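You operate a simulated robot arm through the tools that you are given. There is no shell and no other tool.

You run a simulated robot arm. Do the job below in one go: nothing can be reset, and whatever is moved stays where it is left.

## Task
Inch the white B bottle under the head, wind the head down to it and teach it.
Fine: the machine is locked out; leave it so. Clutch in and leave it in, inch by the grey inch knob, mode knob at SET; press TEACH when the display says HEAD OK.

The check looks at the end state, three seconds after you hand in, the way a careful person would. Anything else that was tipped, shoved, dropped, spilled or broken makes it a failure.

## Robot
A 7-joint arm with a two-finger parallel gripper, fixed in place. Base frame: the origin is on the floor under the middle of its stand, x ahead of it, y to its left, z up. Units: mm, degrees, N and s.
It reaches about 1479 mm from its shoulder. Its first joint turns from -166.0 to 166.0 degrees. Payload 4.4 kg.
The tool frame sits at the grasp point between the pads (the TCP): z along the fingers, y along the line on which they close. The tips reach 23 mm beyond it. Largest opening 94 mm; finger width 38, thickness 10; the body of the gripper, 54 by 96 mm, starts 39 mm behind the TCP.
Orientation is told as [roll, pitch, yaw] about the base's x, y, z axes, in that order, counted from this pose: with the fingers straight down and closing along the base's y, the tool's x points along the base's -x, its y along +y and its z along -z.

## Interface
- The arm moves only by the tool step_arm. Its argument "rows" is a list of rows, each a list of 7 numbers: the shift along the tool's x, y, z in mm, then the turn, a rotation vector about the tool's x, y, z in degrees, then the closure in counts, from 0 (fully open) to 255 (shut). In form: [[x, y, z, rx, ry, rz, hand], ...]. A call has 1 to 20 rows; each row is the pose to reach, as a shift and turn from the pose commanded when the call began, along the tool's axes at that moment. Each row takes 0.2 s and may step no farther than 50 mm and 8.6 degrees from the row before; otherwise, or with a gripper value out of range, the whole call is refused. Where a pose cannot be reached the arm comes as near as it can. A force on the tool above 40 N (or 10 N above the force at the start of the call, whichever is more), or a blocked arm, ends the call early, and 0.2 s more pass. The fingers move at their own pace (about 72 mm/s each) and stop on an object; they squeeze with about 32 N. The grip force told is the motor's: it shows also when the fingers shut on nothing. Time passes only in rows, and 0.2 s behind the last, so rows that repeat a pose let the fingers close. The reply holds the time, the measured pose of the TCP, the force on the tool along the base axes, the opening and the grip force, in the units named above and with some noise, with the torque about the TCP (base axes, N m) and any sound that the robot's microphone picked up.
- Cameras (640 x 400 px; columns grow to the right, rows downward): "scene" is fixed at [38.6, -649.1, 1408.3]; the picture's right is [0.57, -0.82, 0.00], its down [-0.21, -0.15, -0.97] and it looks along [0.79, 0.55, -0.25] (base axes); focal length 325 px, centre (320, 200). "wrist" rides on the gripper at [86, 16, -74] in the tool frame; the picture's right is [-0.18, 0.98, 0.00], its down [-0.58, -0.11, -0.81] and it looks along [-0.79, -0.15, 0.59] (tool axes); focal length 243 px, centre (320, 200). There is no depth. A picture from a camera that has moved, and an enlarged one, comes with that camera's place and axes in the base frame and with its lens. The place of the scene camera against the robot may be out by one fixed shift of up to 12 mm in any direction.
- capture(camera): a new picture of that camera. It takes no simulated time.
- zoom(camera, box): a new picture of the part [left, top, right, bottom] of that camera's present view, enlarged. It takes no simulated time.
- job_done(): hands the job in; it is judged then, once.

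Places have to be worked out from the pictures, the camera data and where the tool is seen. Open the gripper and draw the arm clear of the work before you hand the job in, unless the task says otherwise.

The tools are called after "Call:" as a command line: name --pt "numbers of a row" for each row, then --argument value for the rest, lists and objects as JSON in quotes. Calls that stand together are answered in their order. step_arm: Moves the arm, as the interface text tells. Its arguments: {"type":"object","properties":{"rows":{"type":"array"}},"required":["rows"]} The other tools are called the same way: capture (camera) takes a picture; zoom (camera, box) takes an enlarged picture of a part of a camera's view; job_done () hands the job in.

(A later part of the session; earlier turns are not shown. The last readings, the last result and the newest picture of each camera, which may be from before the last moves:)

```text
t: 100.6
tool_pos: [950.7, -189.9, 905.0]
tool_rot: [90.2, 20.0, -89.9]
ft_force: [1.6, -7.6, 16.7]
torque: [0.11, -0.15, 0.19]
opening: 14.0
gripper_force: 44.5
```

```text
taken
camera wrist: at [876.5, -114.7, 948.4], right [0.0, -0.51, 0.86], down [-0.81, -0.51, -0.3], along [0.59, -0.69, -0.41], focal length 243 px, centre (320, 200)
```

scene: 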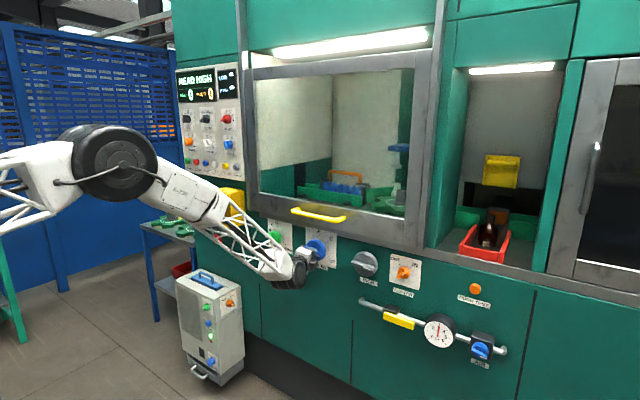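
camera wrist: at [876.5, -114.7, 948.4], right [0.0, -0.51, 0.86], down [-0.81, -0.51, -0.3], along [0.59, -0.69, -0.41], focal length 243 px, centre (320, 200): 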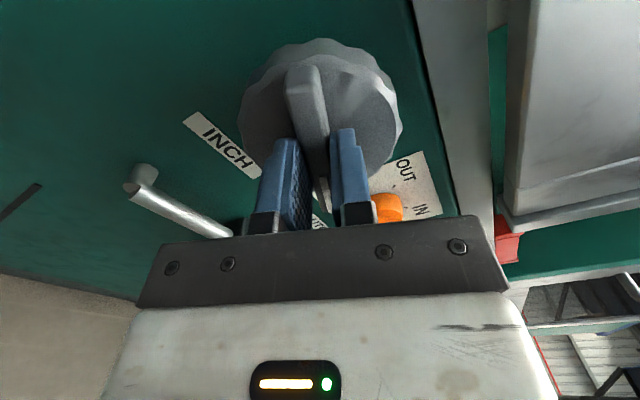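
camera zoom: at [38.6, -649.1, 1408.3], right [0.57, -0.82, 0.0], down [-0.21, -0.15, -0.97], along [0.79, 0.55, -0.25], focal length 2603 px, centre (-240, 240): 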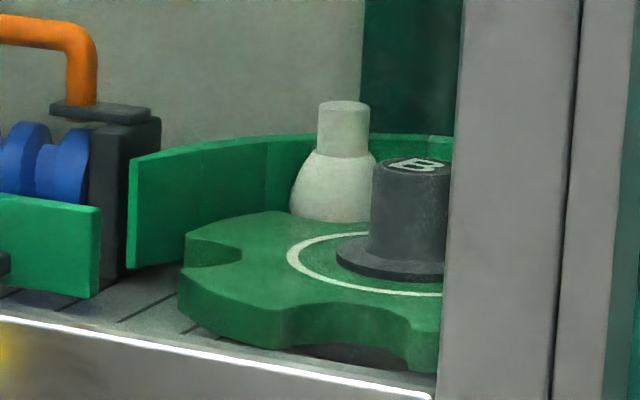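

The knob is caught at 110°. I hold still for 2 s to see where the star settles while held.

Call:
step_arm --pt "0 0 0 0 0 0 255" --pt "0 0 0 0 0 0 255" --pt "0 0 0 0 0 0 255" --pt "0 0 0 0 0 0 255" --pt "0 0 0 0 0 0 255" --pt "0 0 0 0 0 0 255" --pt "0 0 0 0 0 0 255" --pt "0 0 0 0 0 0 255" --pt "0 0 0 0 0 0 255" --pt "0 0 0 0 0 0 255"

Call:
zoom --camera "scene" --box '[370, 170, 410, 220]'

Call:
zoom --camera "scene" --box '[360, 140, 410, 215]'

Call:
zoom --camera "scene" --box '[170, 60, 250, 110]'

```text
t: 102.3
tool_pos: [950.0, -190.2, 905.2]
tool_rot: [90.3, 20.1, -90.0]
ft_force: [-6.7, -2.3, 4.3]
torque: [0.09, 0.32, -0.53]
opening: 13.8
gripper_force: 45.1
stopped in row 8: the force on the tool passed its limit at 40 N (the readings are from after the stop); the commanded pose is now the measured one
```

```text
8.00 times, centred on (390, 195) of scene
camera zoom: at [38.6, -649.1, 1408.3], right [0.57, -0.82, 0.0], down [-0.21, -0.15, -0.97], along [0.79, 0.55, -0.25], focal length 2603 px, centre (-240, 240)
```

zoom: 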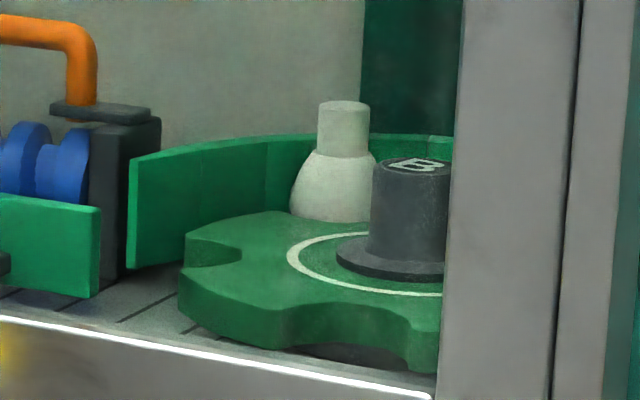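

```text
5.33 times, centred on (385, 178) of scene
camera zoom: at [38.6, -649.1, 1408.3], right [0.57, -0.82, 0.0], down [-0.21, -0.15, -0.97], along [0.79, 0.55, -0.25], focal length 1736 px, centre (-27, 320)
```

zoom: 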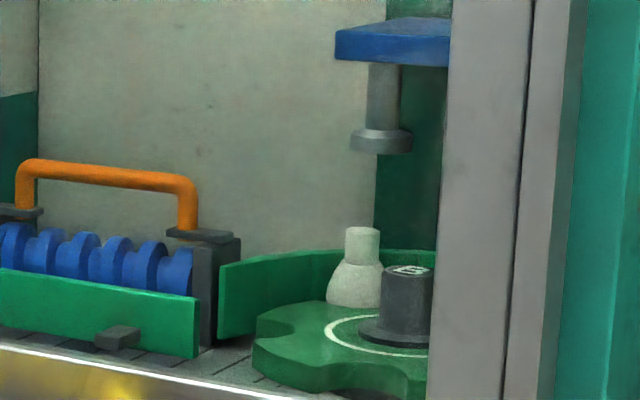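

```text
8.00 times, centred on (210, 85) of scene
camera zoom: at [38.6, -649.1, 1408.3], right [0.57, -0.82, 0.0], down [-0.21, -0.15, -0.97], along [0.79, 0.55, -0.25], focal length 2603 px, centre (1200, 1120)
```

zoom: 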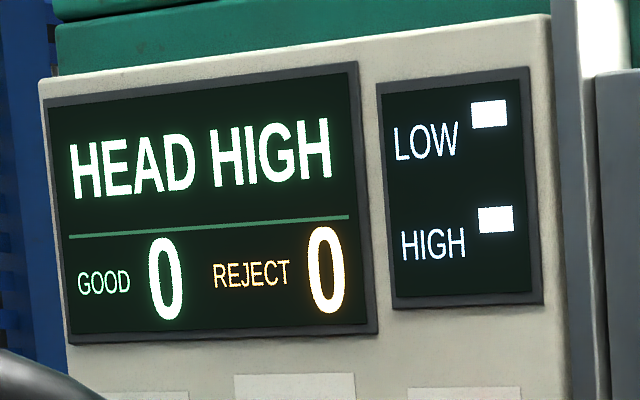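

Held, the star is steady at about 66°, i.e. 0.6 × the knob angle, so 72° (bottle under the head) needs the knob at about 120°. I turn very slowly from 110° to 120° and hold.

Call:
step_arm --pt "0 0 0 0 0 1 255" --pt "0 0 0 0 0 2 255" --pt "0 0 0 0 0 3 255" --pt "0 0 0 0 0 4 255" --pt "0 0 0 0 0 5 255" --pt "0 0 0 0 0 6 255" --pt "0 0 0 0 0 7 255" --pt "0 0 0 0 0 8 255" --pt "0 0 0 0 0 9 255" --pt "0 0 0 0 0 9.5 255" --pt "0 0 0 0 0 9.5 255" --pt "0 0 0 0 0 9.5 255"

Call:
zoom --camera "scene" --box '[370, 170, 410, 220]'

Call:
zoom --camera "scene" --box '[360, 140, 410, 215]'

Call:
zoom --camera "scene" --box '[170, 60, 250, 110]'

```text
t: 104.9
tool_pos: [951.2, -190.1, 906.1]
tool_rot: [90.1, 29.6, -89.9]
ft_force: [-16.8, -2.2, 7.5]
torque: [-0.2, -0.29, 0.72]
opening: 13.8
gripper_force: 44.7
```

```text
8.00 times, centred on (390, 195) of scene
camera zoom: at [38.6, -649.1, 1408.3], right [0.57, -0.82, 0.0], down [-0.21, -0.15, -0.97], along [0.79, 0.55, -0.25], focal length 2603 px, centre (-240, 240)
```

zoom: 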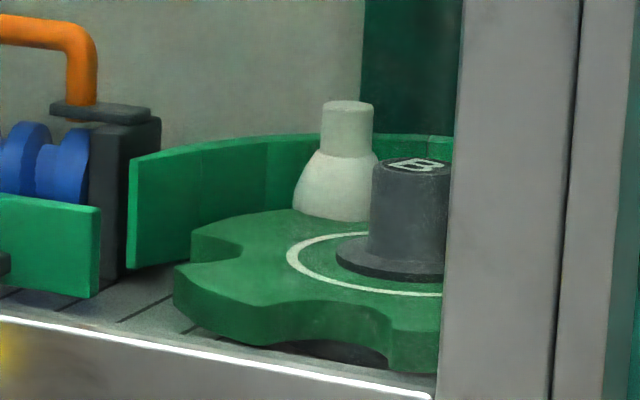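

```text
5.33 times, centred on (385, 178) of scene
camera zoom: at [38.6, -649.1, 1408.3], right [0.57, -0.82, 0.0], down [-0.21, -0.15, -0.97], along [0.79, 0.55, -0.25], focal length 1736 px, centre (-27, 320)
```

zoom: 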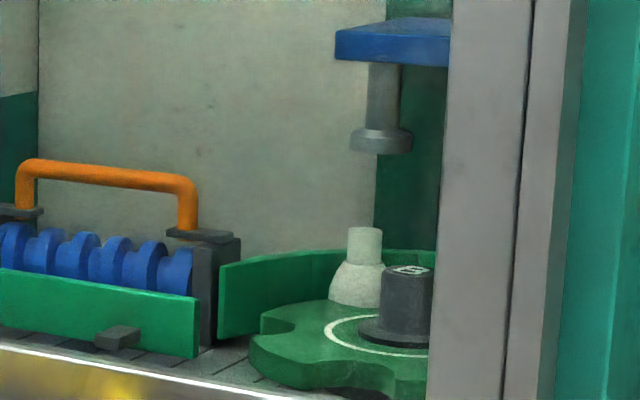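

```text
8.00 times, centred on (210, 85) of scene
camera zoom: at [38.6, -649.1, 1408.3], right [0.57, -0.82, 0.0], down [-0.21, -0.15, -0.97], along [0.79, 0.55, -0.25], focal length 2603 px, centre (1200, 1120)
```

zoom: 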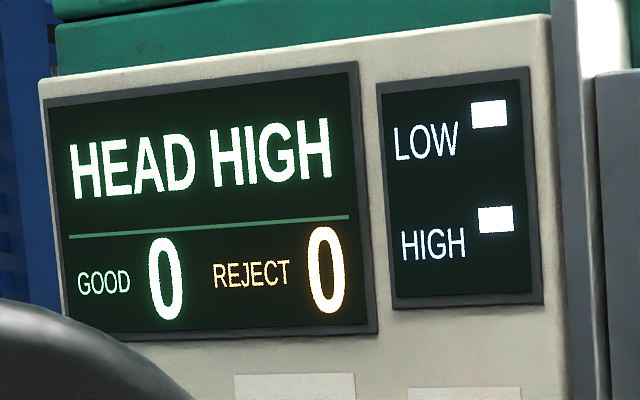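

The star advanced to about 71° but the bottle lagged within its pocket and is still ~8 mm short of the head's centreline. I turn another 7° slowly.

Call:
step_arm --pt "0 0 0 0 0 1 255" --pt "0 0 0 0 0 2 255" --pt "0 0 0 0 0 3 255" --pt "0 0 0 0 0 4 255" --pt "0 0 0 0 0 5 255" --pt "0 0 0 0 0 6 255" --pt "0 0 0 0 0 7 255" --pt "0 0 0 0 0 7 255" --pt "0 0 0 0 0 7 255"

Call:
zoom --camera "scene" --box '[370, 170, 410, 220]'

Call:
zoom --camera "scene" --box '[360, 140, 410, 215]'

```text
t: 106.9
tool_pos: [949.7, -190.4, 904.3]
tool_rot: [90.3, 36.5, -89.8]
ft_force: [-9.0, 2.8, 3.2]
torque: [-0.28, -0.22, 0.82]
opening: 14.1
gripper_force: 44.5
```

```text
8.00 times, centred on (390, 195) of scene
camera zoom: at [38.6, -649.1, 1408.3], right [0.57, -0.82, 0.0], down [-0.21, -0.15, -0.97], along [0.79, 0.55, -0.25], focal length 2603 px, centre (-240, 240)
```

zoom: 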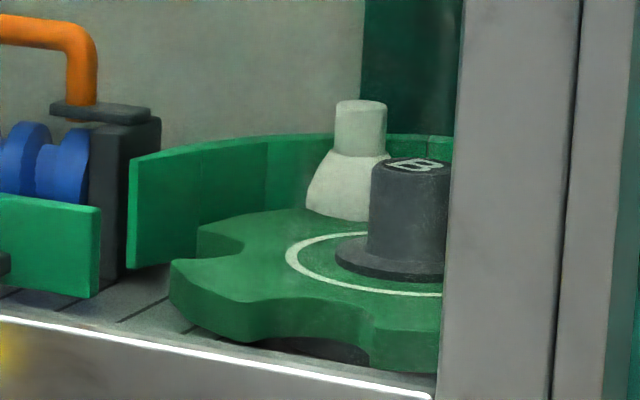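

```text
5.33 times, centred on (385, 178) of scene
camera zoom: at [38.6, -649.1, 1408.3], right [0.57, -0.82, 0.0], down [-0.21, -0.15, -0.97], along [0.79, 0.55, -0.25], focal length 1736 px, centre (-27, 320)
```

zoom: 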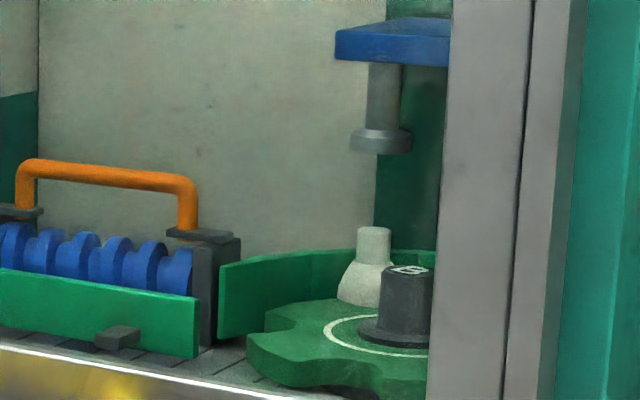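

The bottle is now centred under the head to within about a millimetre. I hold briefly, then relax the grip very gradually so the knob isn't kicked, and check whether it stays.

Call:
step_arm --pt "0 0 0 0 0 0 255" --pt "0 0 0 0 0 0 240" --pt "0 0 0 0 0 0 230" --pt "0 0 0 0 0 0 224" --pt "0 0 0 0 0 0 220" --pt "0 0 0 0 0 0 218" --pt "0 0 0 0 0 0 217" --pt "0 0 0 0 0 0 216" --pt "0 0 0 0 0 0 215" --pt "0 0 0 0 0 0 214"

Call:
zoom --camera "scene" --box '[370, 170, 410, 220]'

Call:
zoom --camera "wrist" --box '[190, 30, 450, 192]'

```text
t: 109.1
tool_pos: [951.2, -190.2, 904.9]
tool_rot: [90.4, 36.6, -89.8]
ft_force: [0.0, 0.3, 0.6]
torque: [-0.04, 0.0, 0.0]
opening: 15.1
gripper_force: 0.1
```

```text
8.00 times, centred on (390, 195) of scene
camera zoom: at [38.6, -649.1, 1408.3], right [0.57, -0.82, 0.0], down [-0.21, -0.15, -0.97], along [0.79, 0.55, -0.25], focal length 2603 px, centre (-240, 240)
```

zoom: 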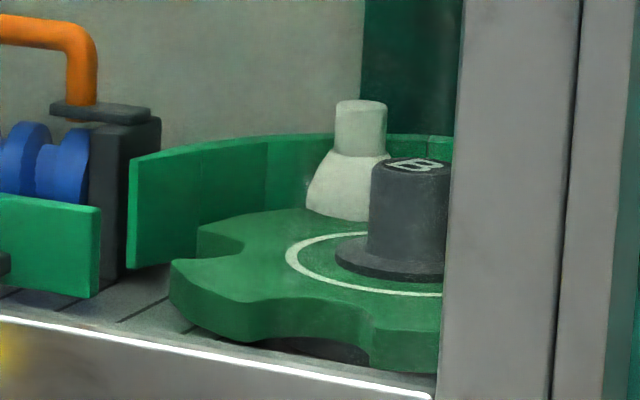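

```text
2.46 times, centred on (320, 111) of wrist
camera zoom: at [876.6, -130.8, 968.1], right [0.0, -0.73, 0.68], down [-0.8, -0.4, -0.44], along [0.59, -0.55, -0.59], focal length 597 px, centre (320, 419)
```

zoom: 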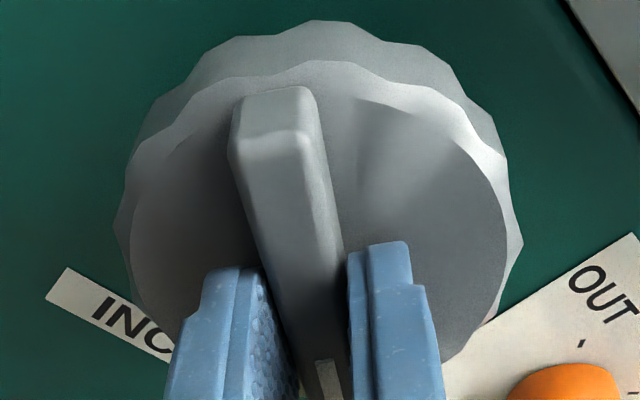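

The grip is off with about 1 mm clearance and nothing moved. I open a little more, in small steps with the fingers still around the wing as bumpers, and watch for any drift.

Call:
step_arm --pt "0 0 0 0 0 0 213" --pt "0 0 0 0 0 0 212" --pt "0 0 0 0 0 0 210" --pt "0 0 0 0 0 0 208" --pt "0 0 0 0 0 0 205" --pt "0 0 0 0 0 0 202" --pt "0 0 0 0 0 0 198" --pt "0 0 0 0 0 0 194" --pt "0 0 0 0 0 0 190" --pt "0 0 0 0 0 0 190" --pt "0 0 0 0 0 0 190" --pt "0 0 0 0 0 0 190" --pt "0 0 0 0 0 0 190" --pt "0 0 0 0 0 0 190" --pt "0 0 0 0 0 0 190"

Call:
zoom --camera "scene" --box '[370, 170, 410, 220]'

Call:
zoom --camera "wrist" --box '[190, 30, 450, 192]'

```text
t: 112.3
tool_pos: [950.6, -188.9, 903.7]
tool_rot: [90.4, 36.6, -89.8]
ft_force: [0.0, 0.7, 0.8]
torque: [0.04, 0.01, -0.01]
opening: 24.2
gripper_force: 0.0
```

```text
8.00 times, centred on (390, 195) of scene
camera zoom: at [38.6, -649.1, 1408.3], right [0.57, -0.82, 0.0], down [-0.21, -0.15, -0.97], along [0.79, 0.55, -0.25], focal length 2603 px, centre (-240, 240)
```

zoom: 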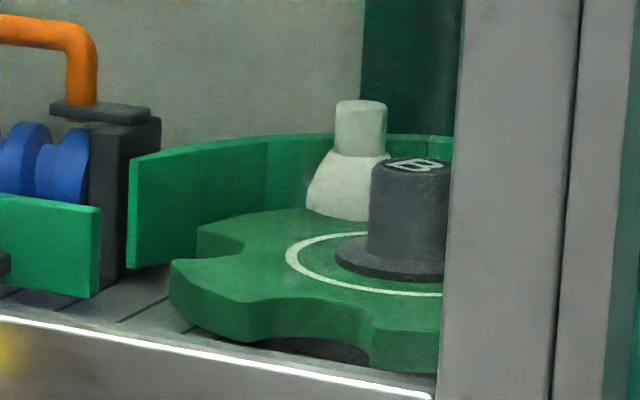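

```text
2.46 times, centred on (320, 111) of wrist
camera zoom: at [876.6, -130.8, 968.0], right [0.0, -0.73, 0.68], down [-0.8, -0.4, -0.44], along [0.59, -0.55, -0.59], focal length 597 px, centre (320, 419)
```

zoom: 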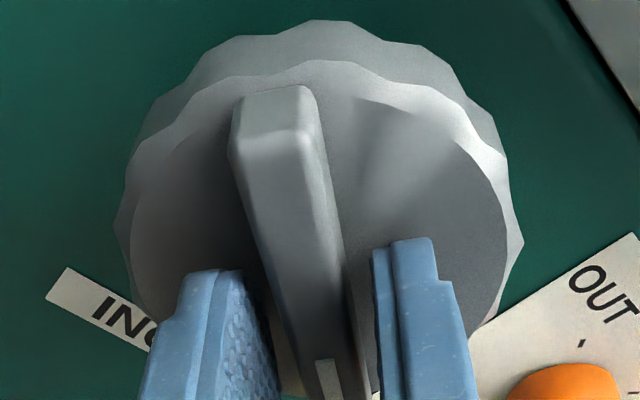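

The knob and star stay put with the fingers clear. I open further and withdraw straight back slowly.

Call:
step_arm --pt "0 0 0 0 0 0 175" --pt "0 0 0 0 0 0 155" --pt "0 0 0 0 0 0 135" --pt "0 0 -4 0 0 0 119" --pt "0 0 -12 0 0 0 119" --pt "0 0 -25 0 0 0 119" --pt "0 0 -40 0 0 0 119" --pt "0 0 -55 0 0 0 119" --pt "0 0 -55 0 0 0 119" --pt "0 0 -55 0 0 0 119" --pt "0 0 -55 0 0 0 119"

Call:
zoom --camera "scene" --box '[360, 140, 410, 215]'

Call:
zoom --camera "scene" --box '[330, 235, 400, 290]'

Call:
capture --camera "wrist"

```text
t: 114.7
tool_pos: [895.4, -191.0, 904.5]
tool_rot: [90.3, 36.6, -89.7]
ft_force: [0.3, 0.1, 0.4]
torque: [0.02, 0.0, 0.02]
opening: 50.4
gripper_force: 0.0
```

```text
5.33 times, centred on (385, 178) of scene
camera zoom: at [38.6, -649.1, 1408.3], right [0.57, -0.82, 0.0], down [-0.21, -0.15, -0.97], along [0.79, 0.55, -0.25], focal length 1736 px, centre (-27, 320)
```

zoom: 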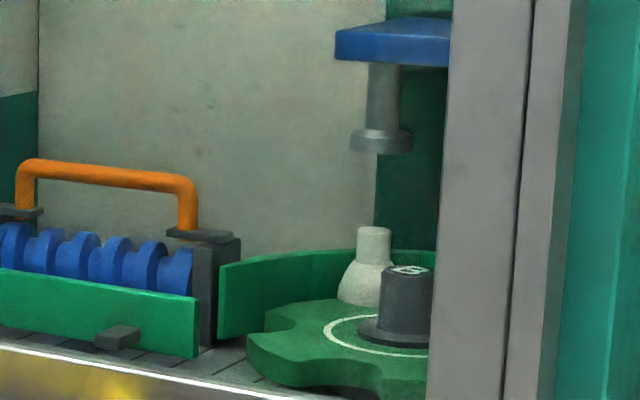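

```text
7.27 times, centred on (365, 262) of scene
camera zoom: at [38.6, -649.1, 1408.3], right [0.57, -0.82, 0.0], down [-0.21, -0.15, -0.97], along [0.79, 0.55, -0.25], focal length 2367 px, centre (-7, -254)
```

zoom: 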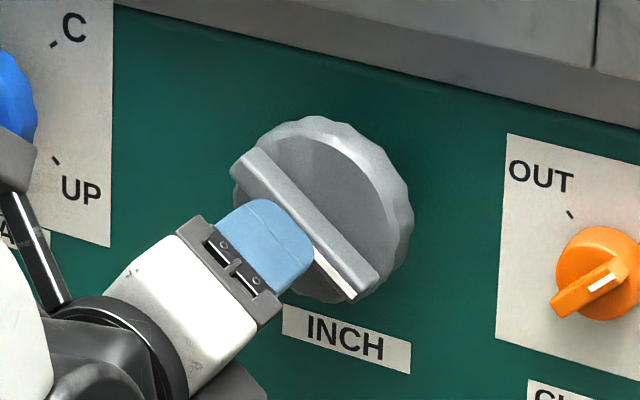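

```text
taken
camera wrist: at [821.3, -130.5, 967.8], right [0.0, -0.73, 0.68], down [-0.8, -0.4, -0.44], along [0.59, -0.55, -0.59], focal length 243 px, centre (320, 200)
```

wrist: 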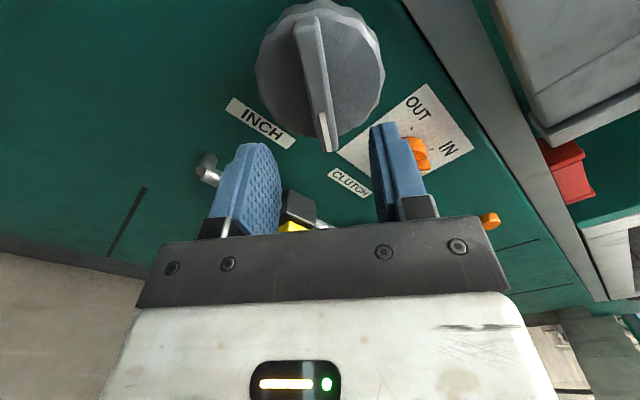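

The bottle is aligned and the INCH knob rests at about 127°. Now I return to HEAD with the yawed hand, its wing being at about 100°.

Call:
step_arm --pt "5 -4 -5 0.2 0.5 -1 119" --pt "26 -19 -5 0.9 1.9 -4.1 119" --pt "52 -38 -5 1.7 3.9 -8.2 119" --pt "78 -57 -5 2.6 5.8 -12.2 119" --pt "104 -77 -5 3.5 7.7 -16.3 119" --pt "130 -96 -5 4.3 9.7 -20.4 119" --pt "155.7 -114.9 -4.1 5.2 11.6 -24.5 119" --pt "155.7 -114.9 -4.1 5.2 11.6 -24.5 119"

Call:
capture --camera "wrist"

Call:
zoom --camera "wrist" --box '[190, 0, 450, 162]'

Call:
zoom --camera "scene" --box '[360, 140, 410, 215]'

```text
t: 116.5
tool_pos: [891.2, 4.1, 904.4]
tool_rot: [90.2, 11.9, -77.3]
ft_force: [0.0, -0.2, -0.5]
torque: [0.04, -0.02, 0.01]
opening: 50.2
gripper_force: 0.0
```

```text
taken
camera wrist: at [801.7, 66.5, 937.1], right [0.08, -0.37, 0.92], down [-0.67, -0.71, -0.23], along [0.74, -0.6, -0.31], focal length 243 px, centre (320, 200)
```

wrist: 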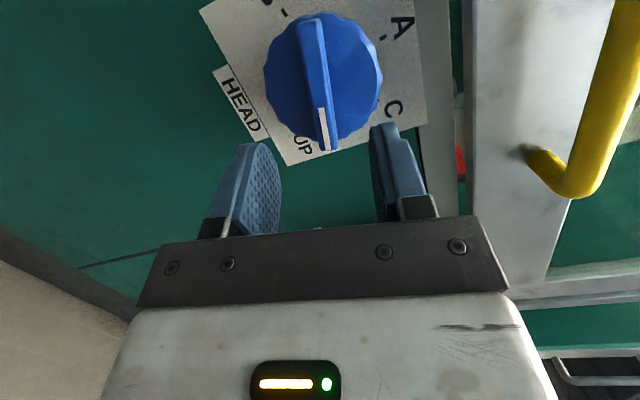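

```text
2.46 times, centred on (320, 81) of wrist
camera zoom: at [801.7, 66.5, 937.1], right [0.08, -0.37, 0.92], down [-0.67, -0.71, -0.23], along [0.74, -0.6, -0.31], focal length 597 px, centre (320, 493)
```

zoom: 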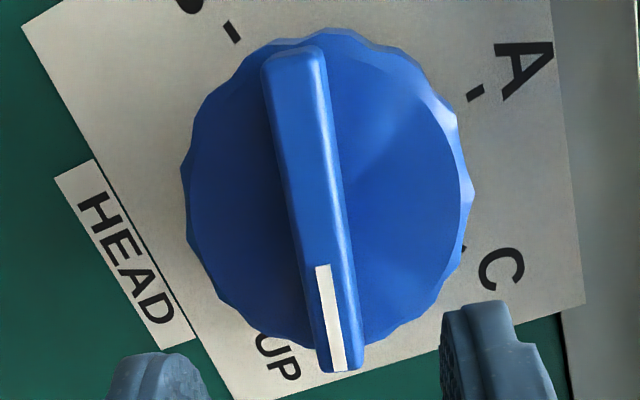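

```text
5.33 times, centred on (385, 178) of scene
camera zoom: at [38.6, -649.1, 1408.3], right [0.57, -0.82, 0.0], down [-0.21, -0.15, -0.97], along [0.79, 0.55, -0.25], focal length 1736 px, centre (-27, 320)
```

zoom: 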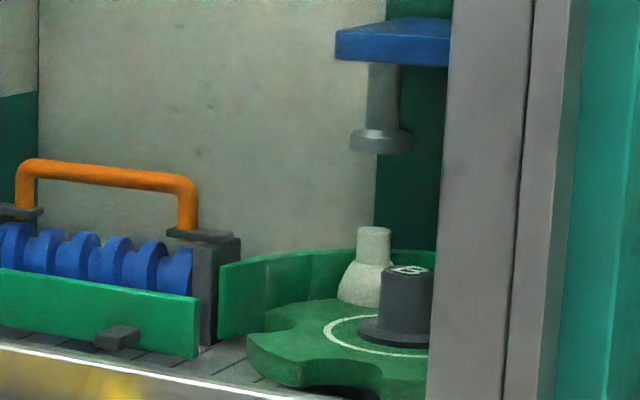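

HEAD's wing stayed at about 100° and lines up with the fingers. I advance, grip it and continue winding counter-clockwise.

Call:
step_arm --pt "-0.7 0.6 14 0 0 0 119" --pt "-1.4 1.3 28 0 0 0 119" --pt "-1.4 1.3 42 0 0 0 119" --pt "-1.4 1.3 51 0 0 0 119" --pt "-1.4 1.3 56 0 0 0 119" --pt "-1.4 1.3 56 0 0 0 160" --pt "-1.4 1.3 56 0 0 0 195" --pt "-1.4 1.3 56 0 0 0 225" --pt "-1.4 1.3 56 0 0 0 255" --pt "-1.4 1.3 56 0 0 0 255"

Call:
step_arm --pt "0 0 0 0 0 -4 255" --pt "0 0 0 0 0 -8 255" --pt "0 0 0 0 0 -12 255" --pt "0 0 0 0 0 -16 255" --pt "0 0 0 0 0 -20 255" --pt "0 0 0 0 0 -24 255" --pt "0 0 0 0 0 -28 255" --pt "0 0 0 0 0 -32 255" --pt "0 0 0 0 0 -36 255" --pt "0 0 0 0 0 -40 255"

Call:
zoom --camera "scene" --box '[360, 140, 410, 215]'

Call:
zoom --camera "scene" --box '[170, 60, 250, 110]'

Call:
zoom --camera "wrist" --box '[190, 30, 450, 192]'

```text
t: 118.7
tool_pos: [946.8, 14.6, 904.4]
tool_rot: [90.0, 12.0, -77.3]
ft_force: [6.5, 6.2, -20.3]
torque: [-0.36, -0.17, -0.04]
opening: 14.1
gripper_force: 44.8
```

```text
t: 120.9
tool_pos: [946.4, 13.0, 905.7]
tool_rot: [90.1, -28.2, -77.5]
ft_force: [0.2, 6.5, -19.8]
torque: [-0.03, 1.22, 0.41]
opening: 14.9
gripper_force: 44.4
```

```text
5.33 times, centred on (385, 178) of scene
camera zoom: at [38.6, -649.1, 1408.3], right [0.57, -0.82, 0.0], down [-0.21, -0.15, -0.97], along [0.79, 0.55, -0.25], focal length 1736 px, centre (-27, 320)
```

zoom: 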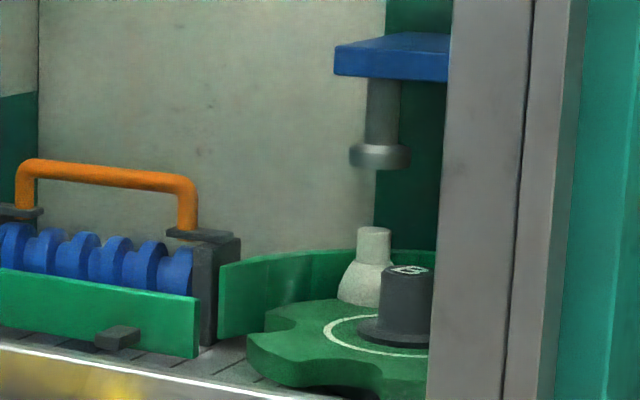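

```text
8.00 times, centred on (210, 85) of scene
camera zoom: at [38.6, -649.1, 1408.3], right [0.57, -0.82, 0.0], down [-0.21, -0.15, -0.97], along [0.79, 0.55, -0.25], focal length 2603 px, centre (1200, 1120)
```

zoom: 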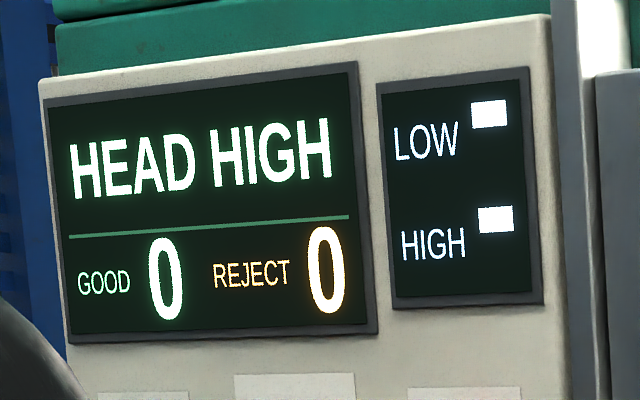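

```text
2.46 times, centred on (320, 111) of wrist
camera zoom: at [856.7, 79.5, 878.0], right [-0.07, 0.29, 0.95], down [-0.66, -0.73, 0.18], along [0.74, -0.62, 0.24], focal length 597 px, centre (320, 419)
```

zoom: 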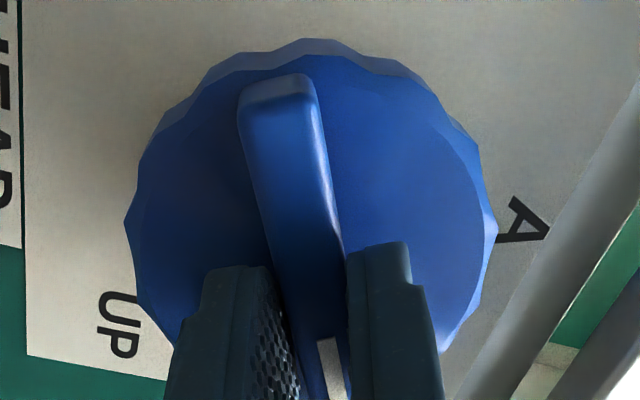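

The head is descending at roughly 0.35 mm per degree with about 55 mm to go; the bottle is undisturbed. I continue winding counter-clockwise.

Call:
step_arm --pt "0.4 -0.4 0 0 0 -4 255" --pt "0.4 -0.4 0 0 0 -8 255" --pt "0.4 -0.4 0 0 0 -12 255" --pt "0.4 -0.4 0 0 0 -16 255" --pt "0.4 -0.4 0 0 0 -20 255" --pt "0.4 -0.4 0 0 0 -24 255" --pt "0.4 -0.4 0 0 0 -28 255" --pt "0.4 -0.4 0 0 0 -32 255" --pt "0.4 -0.4 0 0 0 -36 255" --pt "0.4 -0.4 0 0 0 -40 255"

Call:
zoom --camera "scene" --box '[360, 140, 410, 215]'

Call:
zoom --camera "scene" --box '[170, 60, 250, 110]'

Call:
zoom --camera "wrist" --box '[190, 30, 450, 192]'

```text
t: 123.1
tool_pos: [946.1, 15.2, 907.6]
tool_rot: [90.9, -68.3, -78.2]
ft_force: [0.3, 15.6, 14.6]
torque: [0.15, 0.83, 0.19]
opening: 15.8
gripper_force: 44.8
```

```text
5.33 times, centred on (385, 178) of scene
camera zoom: at [38.6, -649.1, 1408.3], right [0.57, -0.82, 0.0], down [-0.21, -0.15, -0.97], along [0.79, 0.55, -0.25], focal length 1736 px, centre (-27, 320)
```

zoom: 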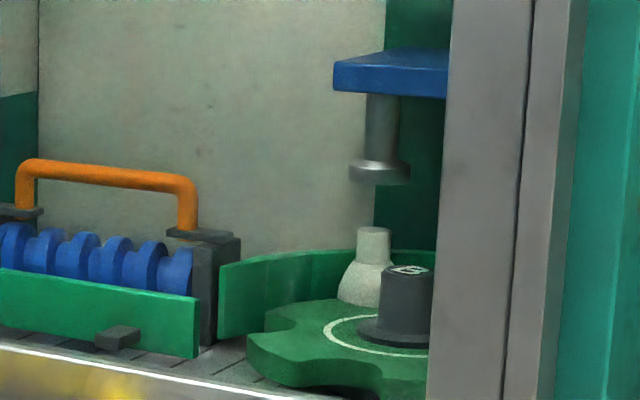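

```text
8.00 times, centred on (210, 85) of scene
camera zoom: at [38.6, -649.1, 1408.3], right [0.57, -0.82, 0.0], down [-0.21, -0.15, -0.97], along [0.79, 0.55, -0.25], focal length 2603 px, centre (1200, 1120)
```

zoom: 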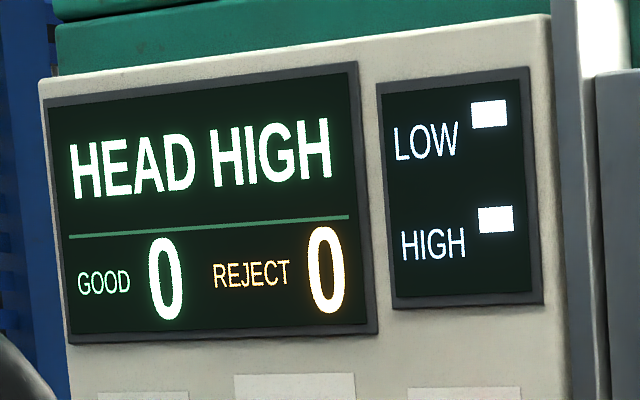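

```text
2.46 times, centred on (320, 111) of wrist
camera zoom: at [864.9, 44.4, 831.3], right [-0.19, 0.82, 0.54], down [-0.72, -0.49, 0.49], along [0.67, -0.29, 0.68], focal length 597 px, centre (320, 419)
```

zoom: 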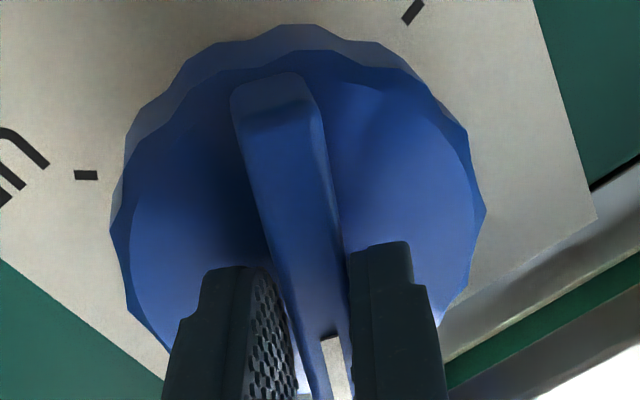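

The head continues down cleanly, pointer now near 20°. Another 40°.

Call:
step_arm --pt "0 0.5 0 0 0 -4 255" --pt "0 0.5 0 0 0 -8 255" --pt "0 0.5 0 0 0 -12 255" --pt "0 0.5 0 0 0 -16 255" --pt "0 0.5 0 0 0 -20 255" --pt "0 0.5 0 0 0 -24 255" --pt "0 0.5 0 0 0 -28 255" --pt "0 0.5 0 0 0 -32 255" --pt "0 0.5 0 0 0 -36 255" --pt "0 0.5 0 0 0 -40 255"

Call:
zoom --camera "scene" --box '[360, 140, 410, 215]'

Call:
zoom --camera "scene" --box '[170, 60, 250, 110]'

Call:
zoom --camera "wrist" --box '[190, 30, 450, 192]'

```text
t: 124.3
tool_pos: [947.2, 16.1, 906.0]
tool_rot: [93.9, -86.3, -81.3]
ft_force: [-9.5, 9.1, 4.9]
torque: [0.03, -0.27, 0.03]
opening: 15.7
gripper_force: 44.7
stopped in row 5: the force on the tool passed its limit at 41 N (the readings are from after the stop); the commanded pose is now the measured one
```

```text
5.33 times, centred on (385, 178) of scene
camera zoom: at [38.6, -649.1, 1408.3], right [0.57, -0.82, 0.0], down [-0.21, -0.15, -0.97], along [0.79, 0.55, -0.25], focal length 1736 px, centre (-27, 320)
```

zoom: 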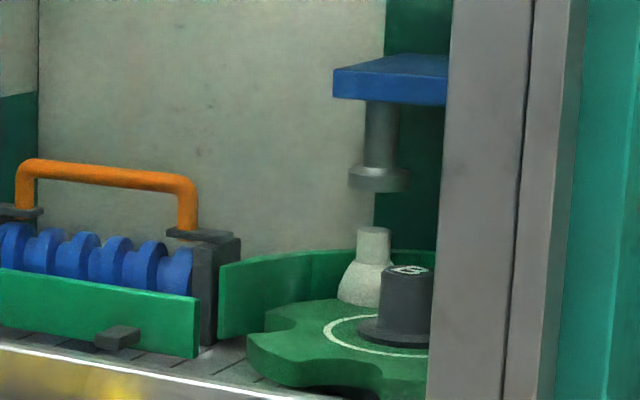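

```text
8.00 times, centred on (210, 85) of scene
camera zoom: at [38.6, -649.1, 1408.3], right [0.57, -0.82, 0.0], down [-0.21, -0.15, -0.97], along [0.79, 0.55, -0.25], focal length 2603 px, centre (1200, 1120)
```

zoom: 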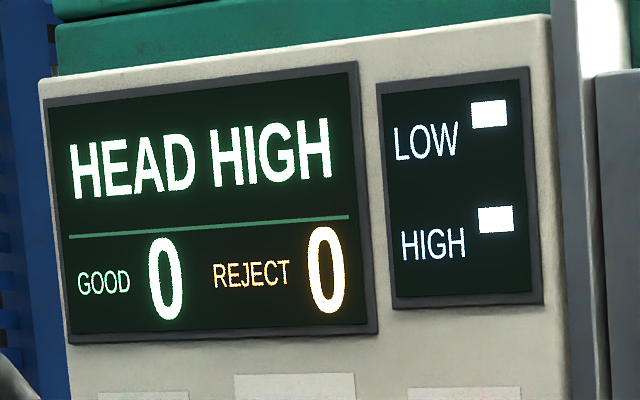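

```text
2.46 times, centred on (320, 111) of wrist
camera zoom: at [869.7, 20.2, 819.3], right [-0.21, 0.95, 0.25], down [-0.76, -0.32, 0.57], along [0.62, -0.06, 0.78], focal length 597 px, centre (320, 419)
```

zoom: 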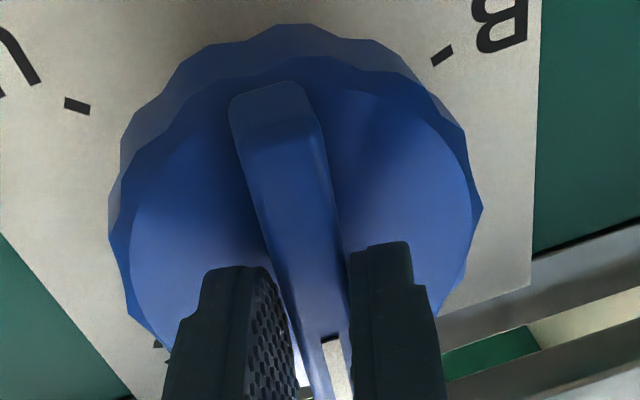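

The call ended on a side force; the measured pose relieved it. I continue from here in smaller chunks with a slight shift.

Call:
step_arm --pt "0 0.4 0 0 0 -4 255" --pt "0 0.6 0 0 0 -8 255" --pt "0 0.7 0 0 0 -12 255" --pt "0 0.8 0 0 0 -16 255" --pt "0 0.9 0 0 0 -20 255"

Call:
zoom --camera "scene" --box '[360, 140, 410, 215]'

Call:
zoom --camera "wrist" --box '[190, 30, 450, 192]'

```text
t: 125.0
tool_pos: [946.5, 16.6, 905.4]
tool_rot: [-92.0, -85.1, 104.8]
ft_force: [-24.6, -0.4, 11.6]
torque: [0.11, 0.62, -0.33]
opening: 15.8
gripper_force: 44.9
out of reach, approached as far as the arm can: row 3
stopped in row 3: the force on the tool passed its limit at 48 N (the readings are from after the stop); the commanded pose is now the measured one
```

```text
5.33 times, centred on (385, 178) of scene
camera zoom: at [38.6, -649.1, 1408.3], right [0.57, -0.82, 0.0], down [-0.21, -0.15, -0.97], along [0.79, 0.55, -0.25], focal length 1736 px, centre (-27, 320)
```

zoom: 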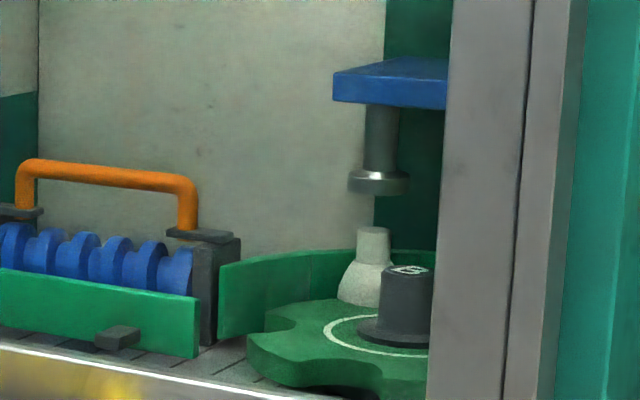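

```text
2.46 times, centred on (320, 111) of wrist
camera zoom: at [873.2, 7.8, 816.4], right [-0.22, 0.97, 0.1], down [-0.78, -0.24, 0.59], along [0.59, 0.05, 0.8], focal length 597 px, centre (320, 419)
```

zoom: 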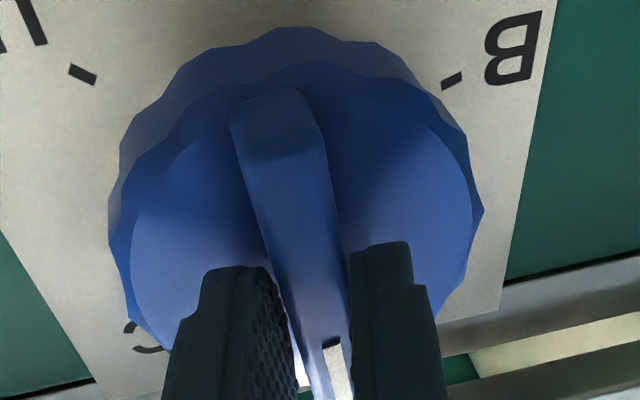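

The wrist reached its roll limit at this end (pointer near -5°). I relax the grip gradually, back off, roll the hand half a turn the other way and re-grip.

Call:
step_arm --pt "0 0 0 0 0 1.5 235" --pt "0 0 0 0 0 1.5 222" --pt "0 0 0 0 0 1.5 216" --pt "0 0 0 0 0 1.5 212" --pt "0 0 0 0 0 1.5 205" --pt "0 0 0 0 0 1.5 190" --pt "0 0 0 0 0 1.5 160" --pt "0 0 0 0 0 1.5 119" --pt "0 0 -12 0 0 1.5 119" --pt "0 0 -30 0 0 1.5 119" --pt "0 0 -56 0 0 1.5 119"

Call:
step_arm --pt "0 0 0 0 0 8.5 119" --pt "0 0 0 0 0 17 119" --pt "0 0 0 0 0 25.5 119" --pt "0 0 0 0 0 34 119" --pt "0 0 0 0 0 42.5 119" --pt "0 0 0 0 0 51 119" --pt "0 0 0 0 0 59.5 119" --pt "0 0 0 0 0 68 119" --pt "0 0 0 0 0 76.5 119" --pt "0 0 0 0 0 85 119" --pt "0 0 0 0 0 93.5 119" --pt "0 0 0 0 0 102 119" --pt "0 0 0 0 0 110.5 119" --pt "0 0 0 0 0 119 119" --pt "0 0 0 0 0 127.5 119" --pt "0 0 0 0 0 136 119" --pt "0 0 0 0 0 144.5 119" --pt "0 0 0 0 0 153 119" --pt "0 0 0 0 0 161.5 119" --pt "0 0 0 0 0 170 119"

Call:
capture --camera "wrist"

Call:
zoom --camera "scene" --box '[360, 140, 410, 215]'

```text
t: 127.4
tool_pos: [892.0, 3.7, 904.6]
tool_rot: [-92.5, -86.6, 105.2]
ft_force: [-0.5, -1.1, -0.6]
torque: [-0.04, 0.01, 0.0]
opening: 50.2
gripper_force: 0.1
```

```text
t: 131.6
tool_pos: [892.0, 3.0, 906.0]
tool_rot: [90.7, 76.7, -76.5]
ft_force: [0.2, -0.8, -0.1]
torque: [-0.02, 0.03, 0.0]
opening: 50.3
gripper_force: 0.0
```

```text
taken
camera wrist: at [819.4, -9.2, 991.6], right [0.22, -0.97, 0.05], down [-0.78, -0.2, -0.59], along [0.59, 0.09, -0.8], focal length 243 px, centre (320, 200)
```

wrist: 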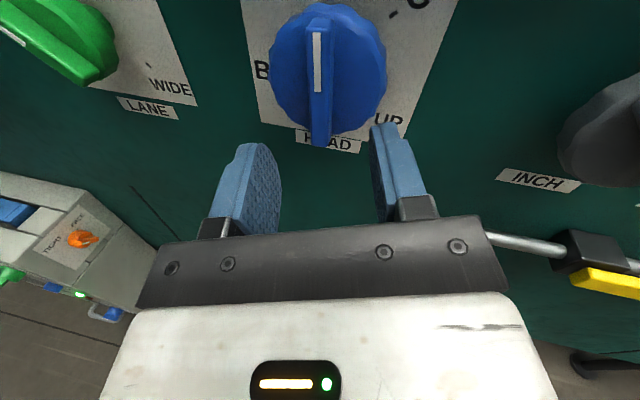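

```text
5.33 times, centred on (385, 178) of scene
camera zoom: at [38.6, -649.1, 1408.3], right [0.57, -0.82, 0.0], down [-0.21, -0.15, -0.97], along [0.79, 0.55, -0.25], focal length 1736 px, centre (-27, 320)
```

zoom: 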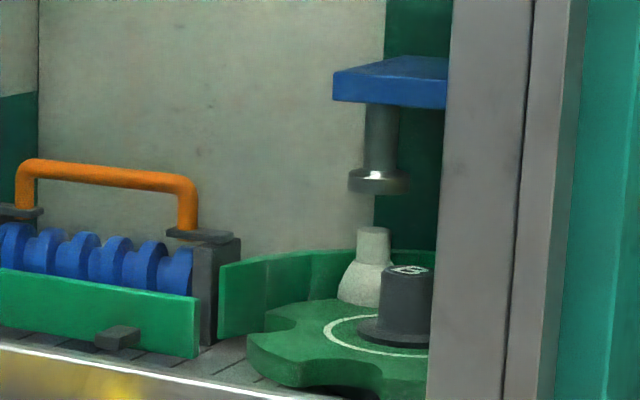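

HEAD held its place at about -4°. I roll 9° more to match, go in and grip.

Call:
step_arm --pt "-0.5 0.4 14 0 0 4.5 119" --pt "-0.5 0.4 28 0 0 9 119" --pt "-0.5 0.4 42 0 0 9 119" --pt "-0.5 0.4 51 0 0 9 119" --pt "-0.5 0.4 55.5 0 0 9 119" --pt "-0.5 0.4 55.5 0 0 9 160" --pt "-0.5 0.4 55.5 0 0 9 195" --pt "-0.5 0.4 55.5 0 0 9 225" --pt "-0.5 0.4 55.5 0 0 9 255" --pt "-0.5 0.4 55.5 0 0 9 255"

Call:
zoom --camera "wrist" --box '[190, 30, 450, 192]'

```text
t: 133.8
tool_pos: [947.1, 15.5, 904.9]
tool_rot: [91.8, 85.6, -75.5]
ft_force: [-1.7, 11.9, -1.2]
torque: [-0.03, -0.1, -0.2]
opening: 15.7
gripper_force: 45.3
```

```text
2.46 times, centred on (320, 111) of wrist
camera zoom: at [876.7, -10.2, 991.0], right [0.22, -0.97, -0.11], down [-0.8, -0.12, -0.59], along [0.56, 0.22, -0.8], focal length 597 px, centre (320, 419)
```

zoom: 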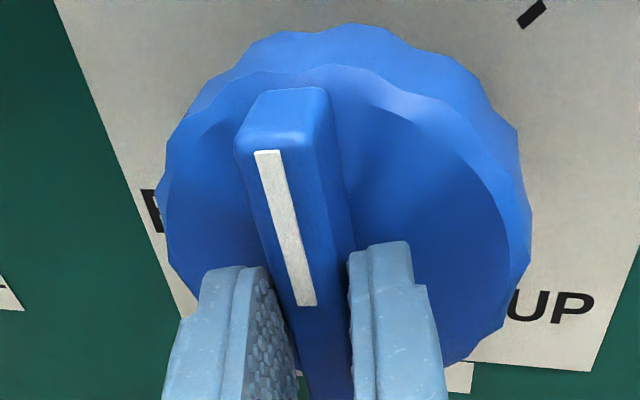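

Gripped well. I continue winding counter-clockwise by 40°.

Call:
step_arm --pt "0 -0.5 0 0 0 -4 255" --pt "0 -0.5 0 0 0 -8 255" --pt "0 -0.5 0 0 0 -12 255" --pt "0 -0.5 0 0 0 -16 255" --pt "0 -0.5 0 0 0 -20 255" --pt "0 -0.5 0 0 0 -24 255" --pt "0 -0.5 0 0 0 -28 255" --pt "0 -0.5 0 0 0 -32 255" --pt "0 -0.5 0 0 0 -36 255" --pt "0 -0.5 0 0 0 -40 255"

Call:
zoom --camera "scene" --box '[360, 140, 410, 215]'

Call:
zoom --camera "scene" --box '[170, 60, 250, 110]'

Call:
zoom --camera "wrist" --box '[190, 30, 450, 192]'

```text
t: 136.0
tool_pos: [946.1, 14.0, 904.4]
tool_rot: [90.2, 45.5, -77.1]
ft_force: [-16.8, -7.8, -2.9]
torque: [-0.01, 0.54, -1.19]
opening: 15.3
gripper_force: 44.2
```

```text
5.33 times, centred on (385, 178) of scene
camera zoom: at [38.6, -649.1, 1408.3], right [0.57, -0.82, 0.0], down [-0.21, -0.15, -0.97], along [0.79, 0.55, -0.25], focal length 1736 px, centre (-27, 320)
```

zoom: 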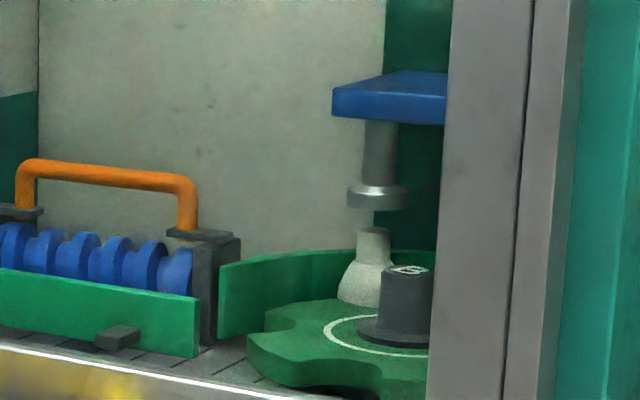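

```text
8.00 times, centred on (210, 85) of scene
camera zoom: at [38.6, -649.1, 1408.3], right [0.57, -0.82, 0.0], down [-0.21, -0.15, -0.97], along [0.79, 0.55, -0.25], focal length 2603 px, centre (1200, 1120)
```

zoom: 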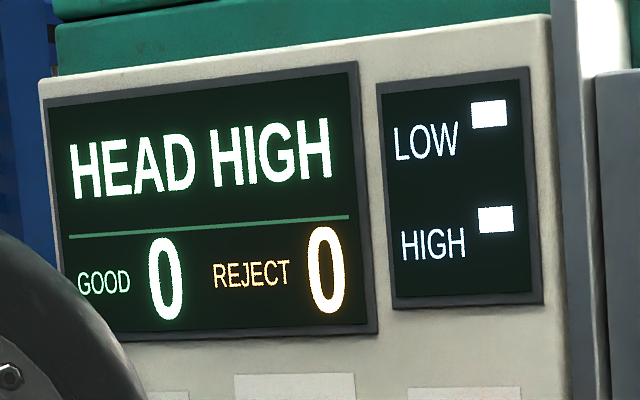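

```text
2.46 times, centred on (320, 111) of wrist
camera zoom: at [863.5, 46.6, 976.1], right [0.18, -0.81, 0.56], down [-0.71, -0.5, -0.49], along [0.68, -0.31, -0.67], focal length 597 px, centre (320, 419)
```

zoom: 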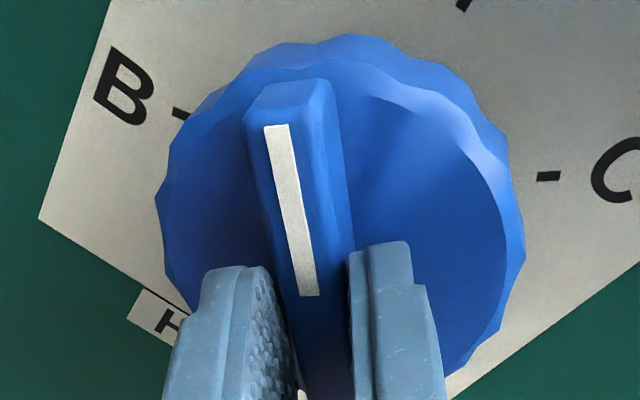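

About 24 mm remain. I continue 30°, then slow down.

Call:
step_arm --pt "0 0.2 0 0 0 -4 255" --pt "0 0.2 0 0 0 -8 255" --pt "0 0.2 0 0 0 -12 255" --pt "0 0.2 0 0 0 -16 255" --pt "0 0.2 0 0 0 -20 255" --pt "0 0.2 0 0 0 -24 255" --pt "0 0.2 0 0 0 -28 255" --pt "0 0.2 0 0 0 -30 255"

Call:
zoom --camera "scene" --box '[360, 140, 410, 215]'

Call:
zoom --camera "scene" --box '[170, 60, 250, 110]'

Call:
zoom --camera "wrist" --box '[190, 30, 450, 192]'

```text
t: 137.8
tool_pos: [945.8, 15.2, 905.1]
tool_rot: [90.3, 15.5, -77.3]
ft_force: [-14.9, -9.9, -3.2]
torque: [-0.01, -0.27, -1.03]
opening: 14.5
gripper_force: 45.4
```

```text
5.33 times, centred on (385, 178) of scene
camera zoom: at [38.6, -649.1, 1408.3], right [0.57, -0.82, 0.0], down [-0.21, -0.15, -0.97], along [0.79, 0.55, -0.25], focal length 1736 px, centre (-27, 320)
```

zoom: 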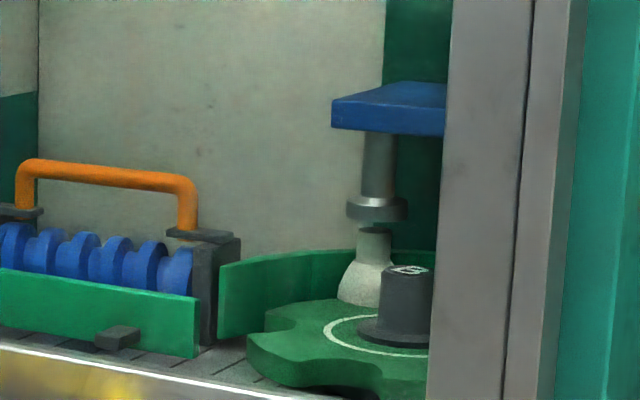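

```text
8.00 times, centred on (210, 85) of scene
camera zoom: at [38.6, -649.1, 1408.3], right [0.57, -0.82, 0.0], down [-0.21, -0.15, -0.97], along [0.79, 0.55, -0.25], focal length 2603 px, centre (1200, 1120)
```

zoom: 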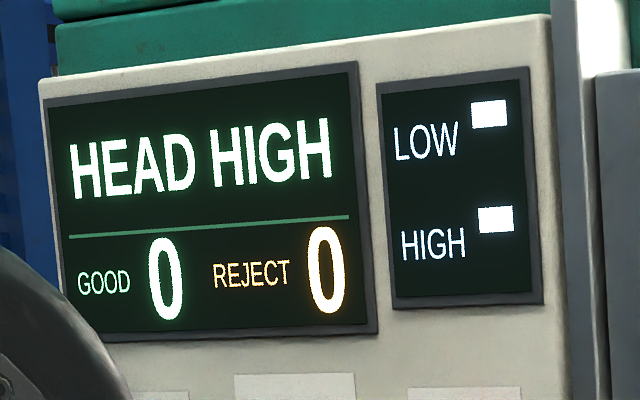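

```text
2.46 times, centred on (320, 111) of wrist
camera zoom: at [857.4, 76.0, 942.4], right [0.09, -0.43, 0.9], down [-0.67, -0.7, -0.26], along [0.74, -0.58, -0.35], focal length 597 px, centre (320, 419)
```

zoom: 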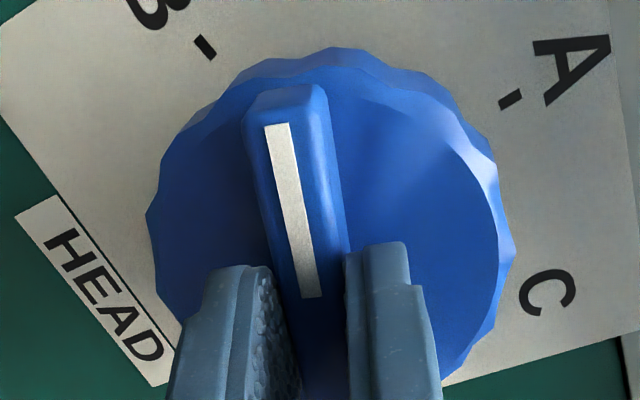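

About 13 mm left. I go on another 15° at a slower rate and check.

Call:
step_arm --pt "0 0.3 0 0 0 -3 255" --pt "0 0.3 0 0 0 -6 255" --pt "0 0.3 0 0 0 -9 255" --pt "0 0.3 0 0 0 -12 255" --pt "0 0.3 0 0 0 -15 255"

Call:
zoom --camera "scene" --box '[370, 165, 410, 210]'

Call:
zoom --camera "scene" --box '[170, 60, 250, 110]'

```text
t: 139.0
tool_pos: [946.3, 16.1, 905.4]
tool_rot: [90.2, 0.4, -77.2]
ft_force: [1.8, -4.5, 0.8]
torque: [-0.01, 0.06, -0.53]
opening: 14.1
gripper_force: 45.0
```

```text
8.89 times, centred on (390, 188) of scene
camera zoom: at [38.6, -649.1, 1408.3], right [0.57, -0.82, 0.0], down [-0.21, -0.15, -0.97], along [0.79, 0.55, -0.25], focal length 2892 px, centre (-302, 311)
```

zoom: 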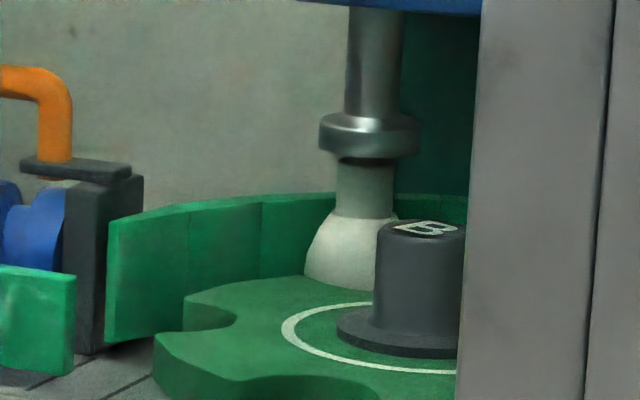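

```text
8.00 times, centred on (210, 85) of scene
camera zoom: at [38.6, -649.1, 1408.3], right [0.57, -0.82, 0.0], down [-0.21, -0.15, -0.97], along [0.79, 0.55, -0.25], focal length 2603 px, centre (1200, 1120)
```

zoom: 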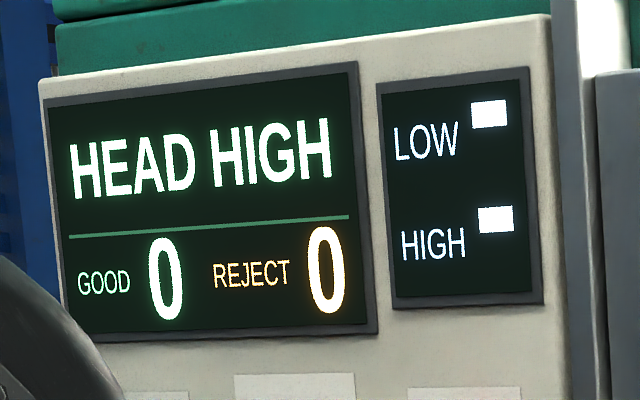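

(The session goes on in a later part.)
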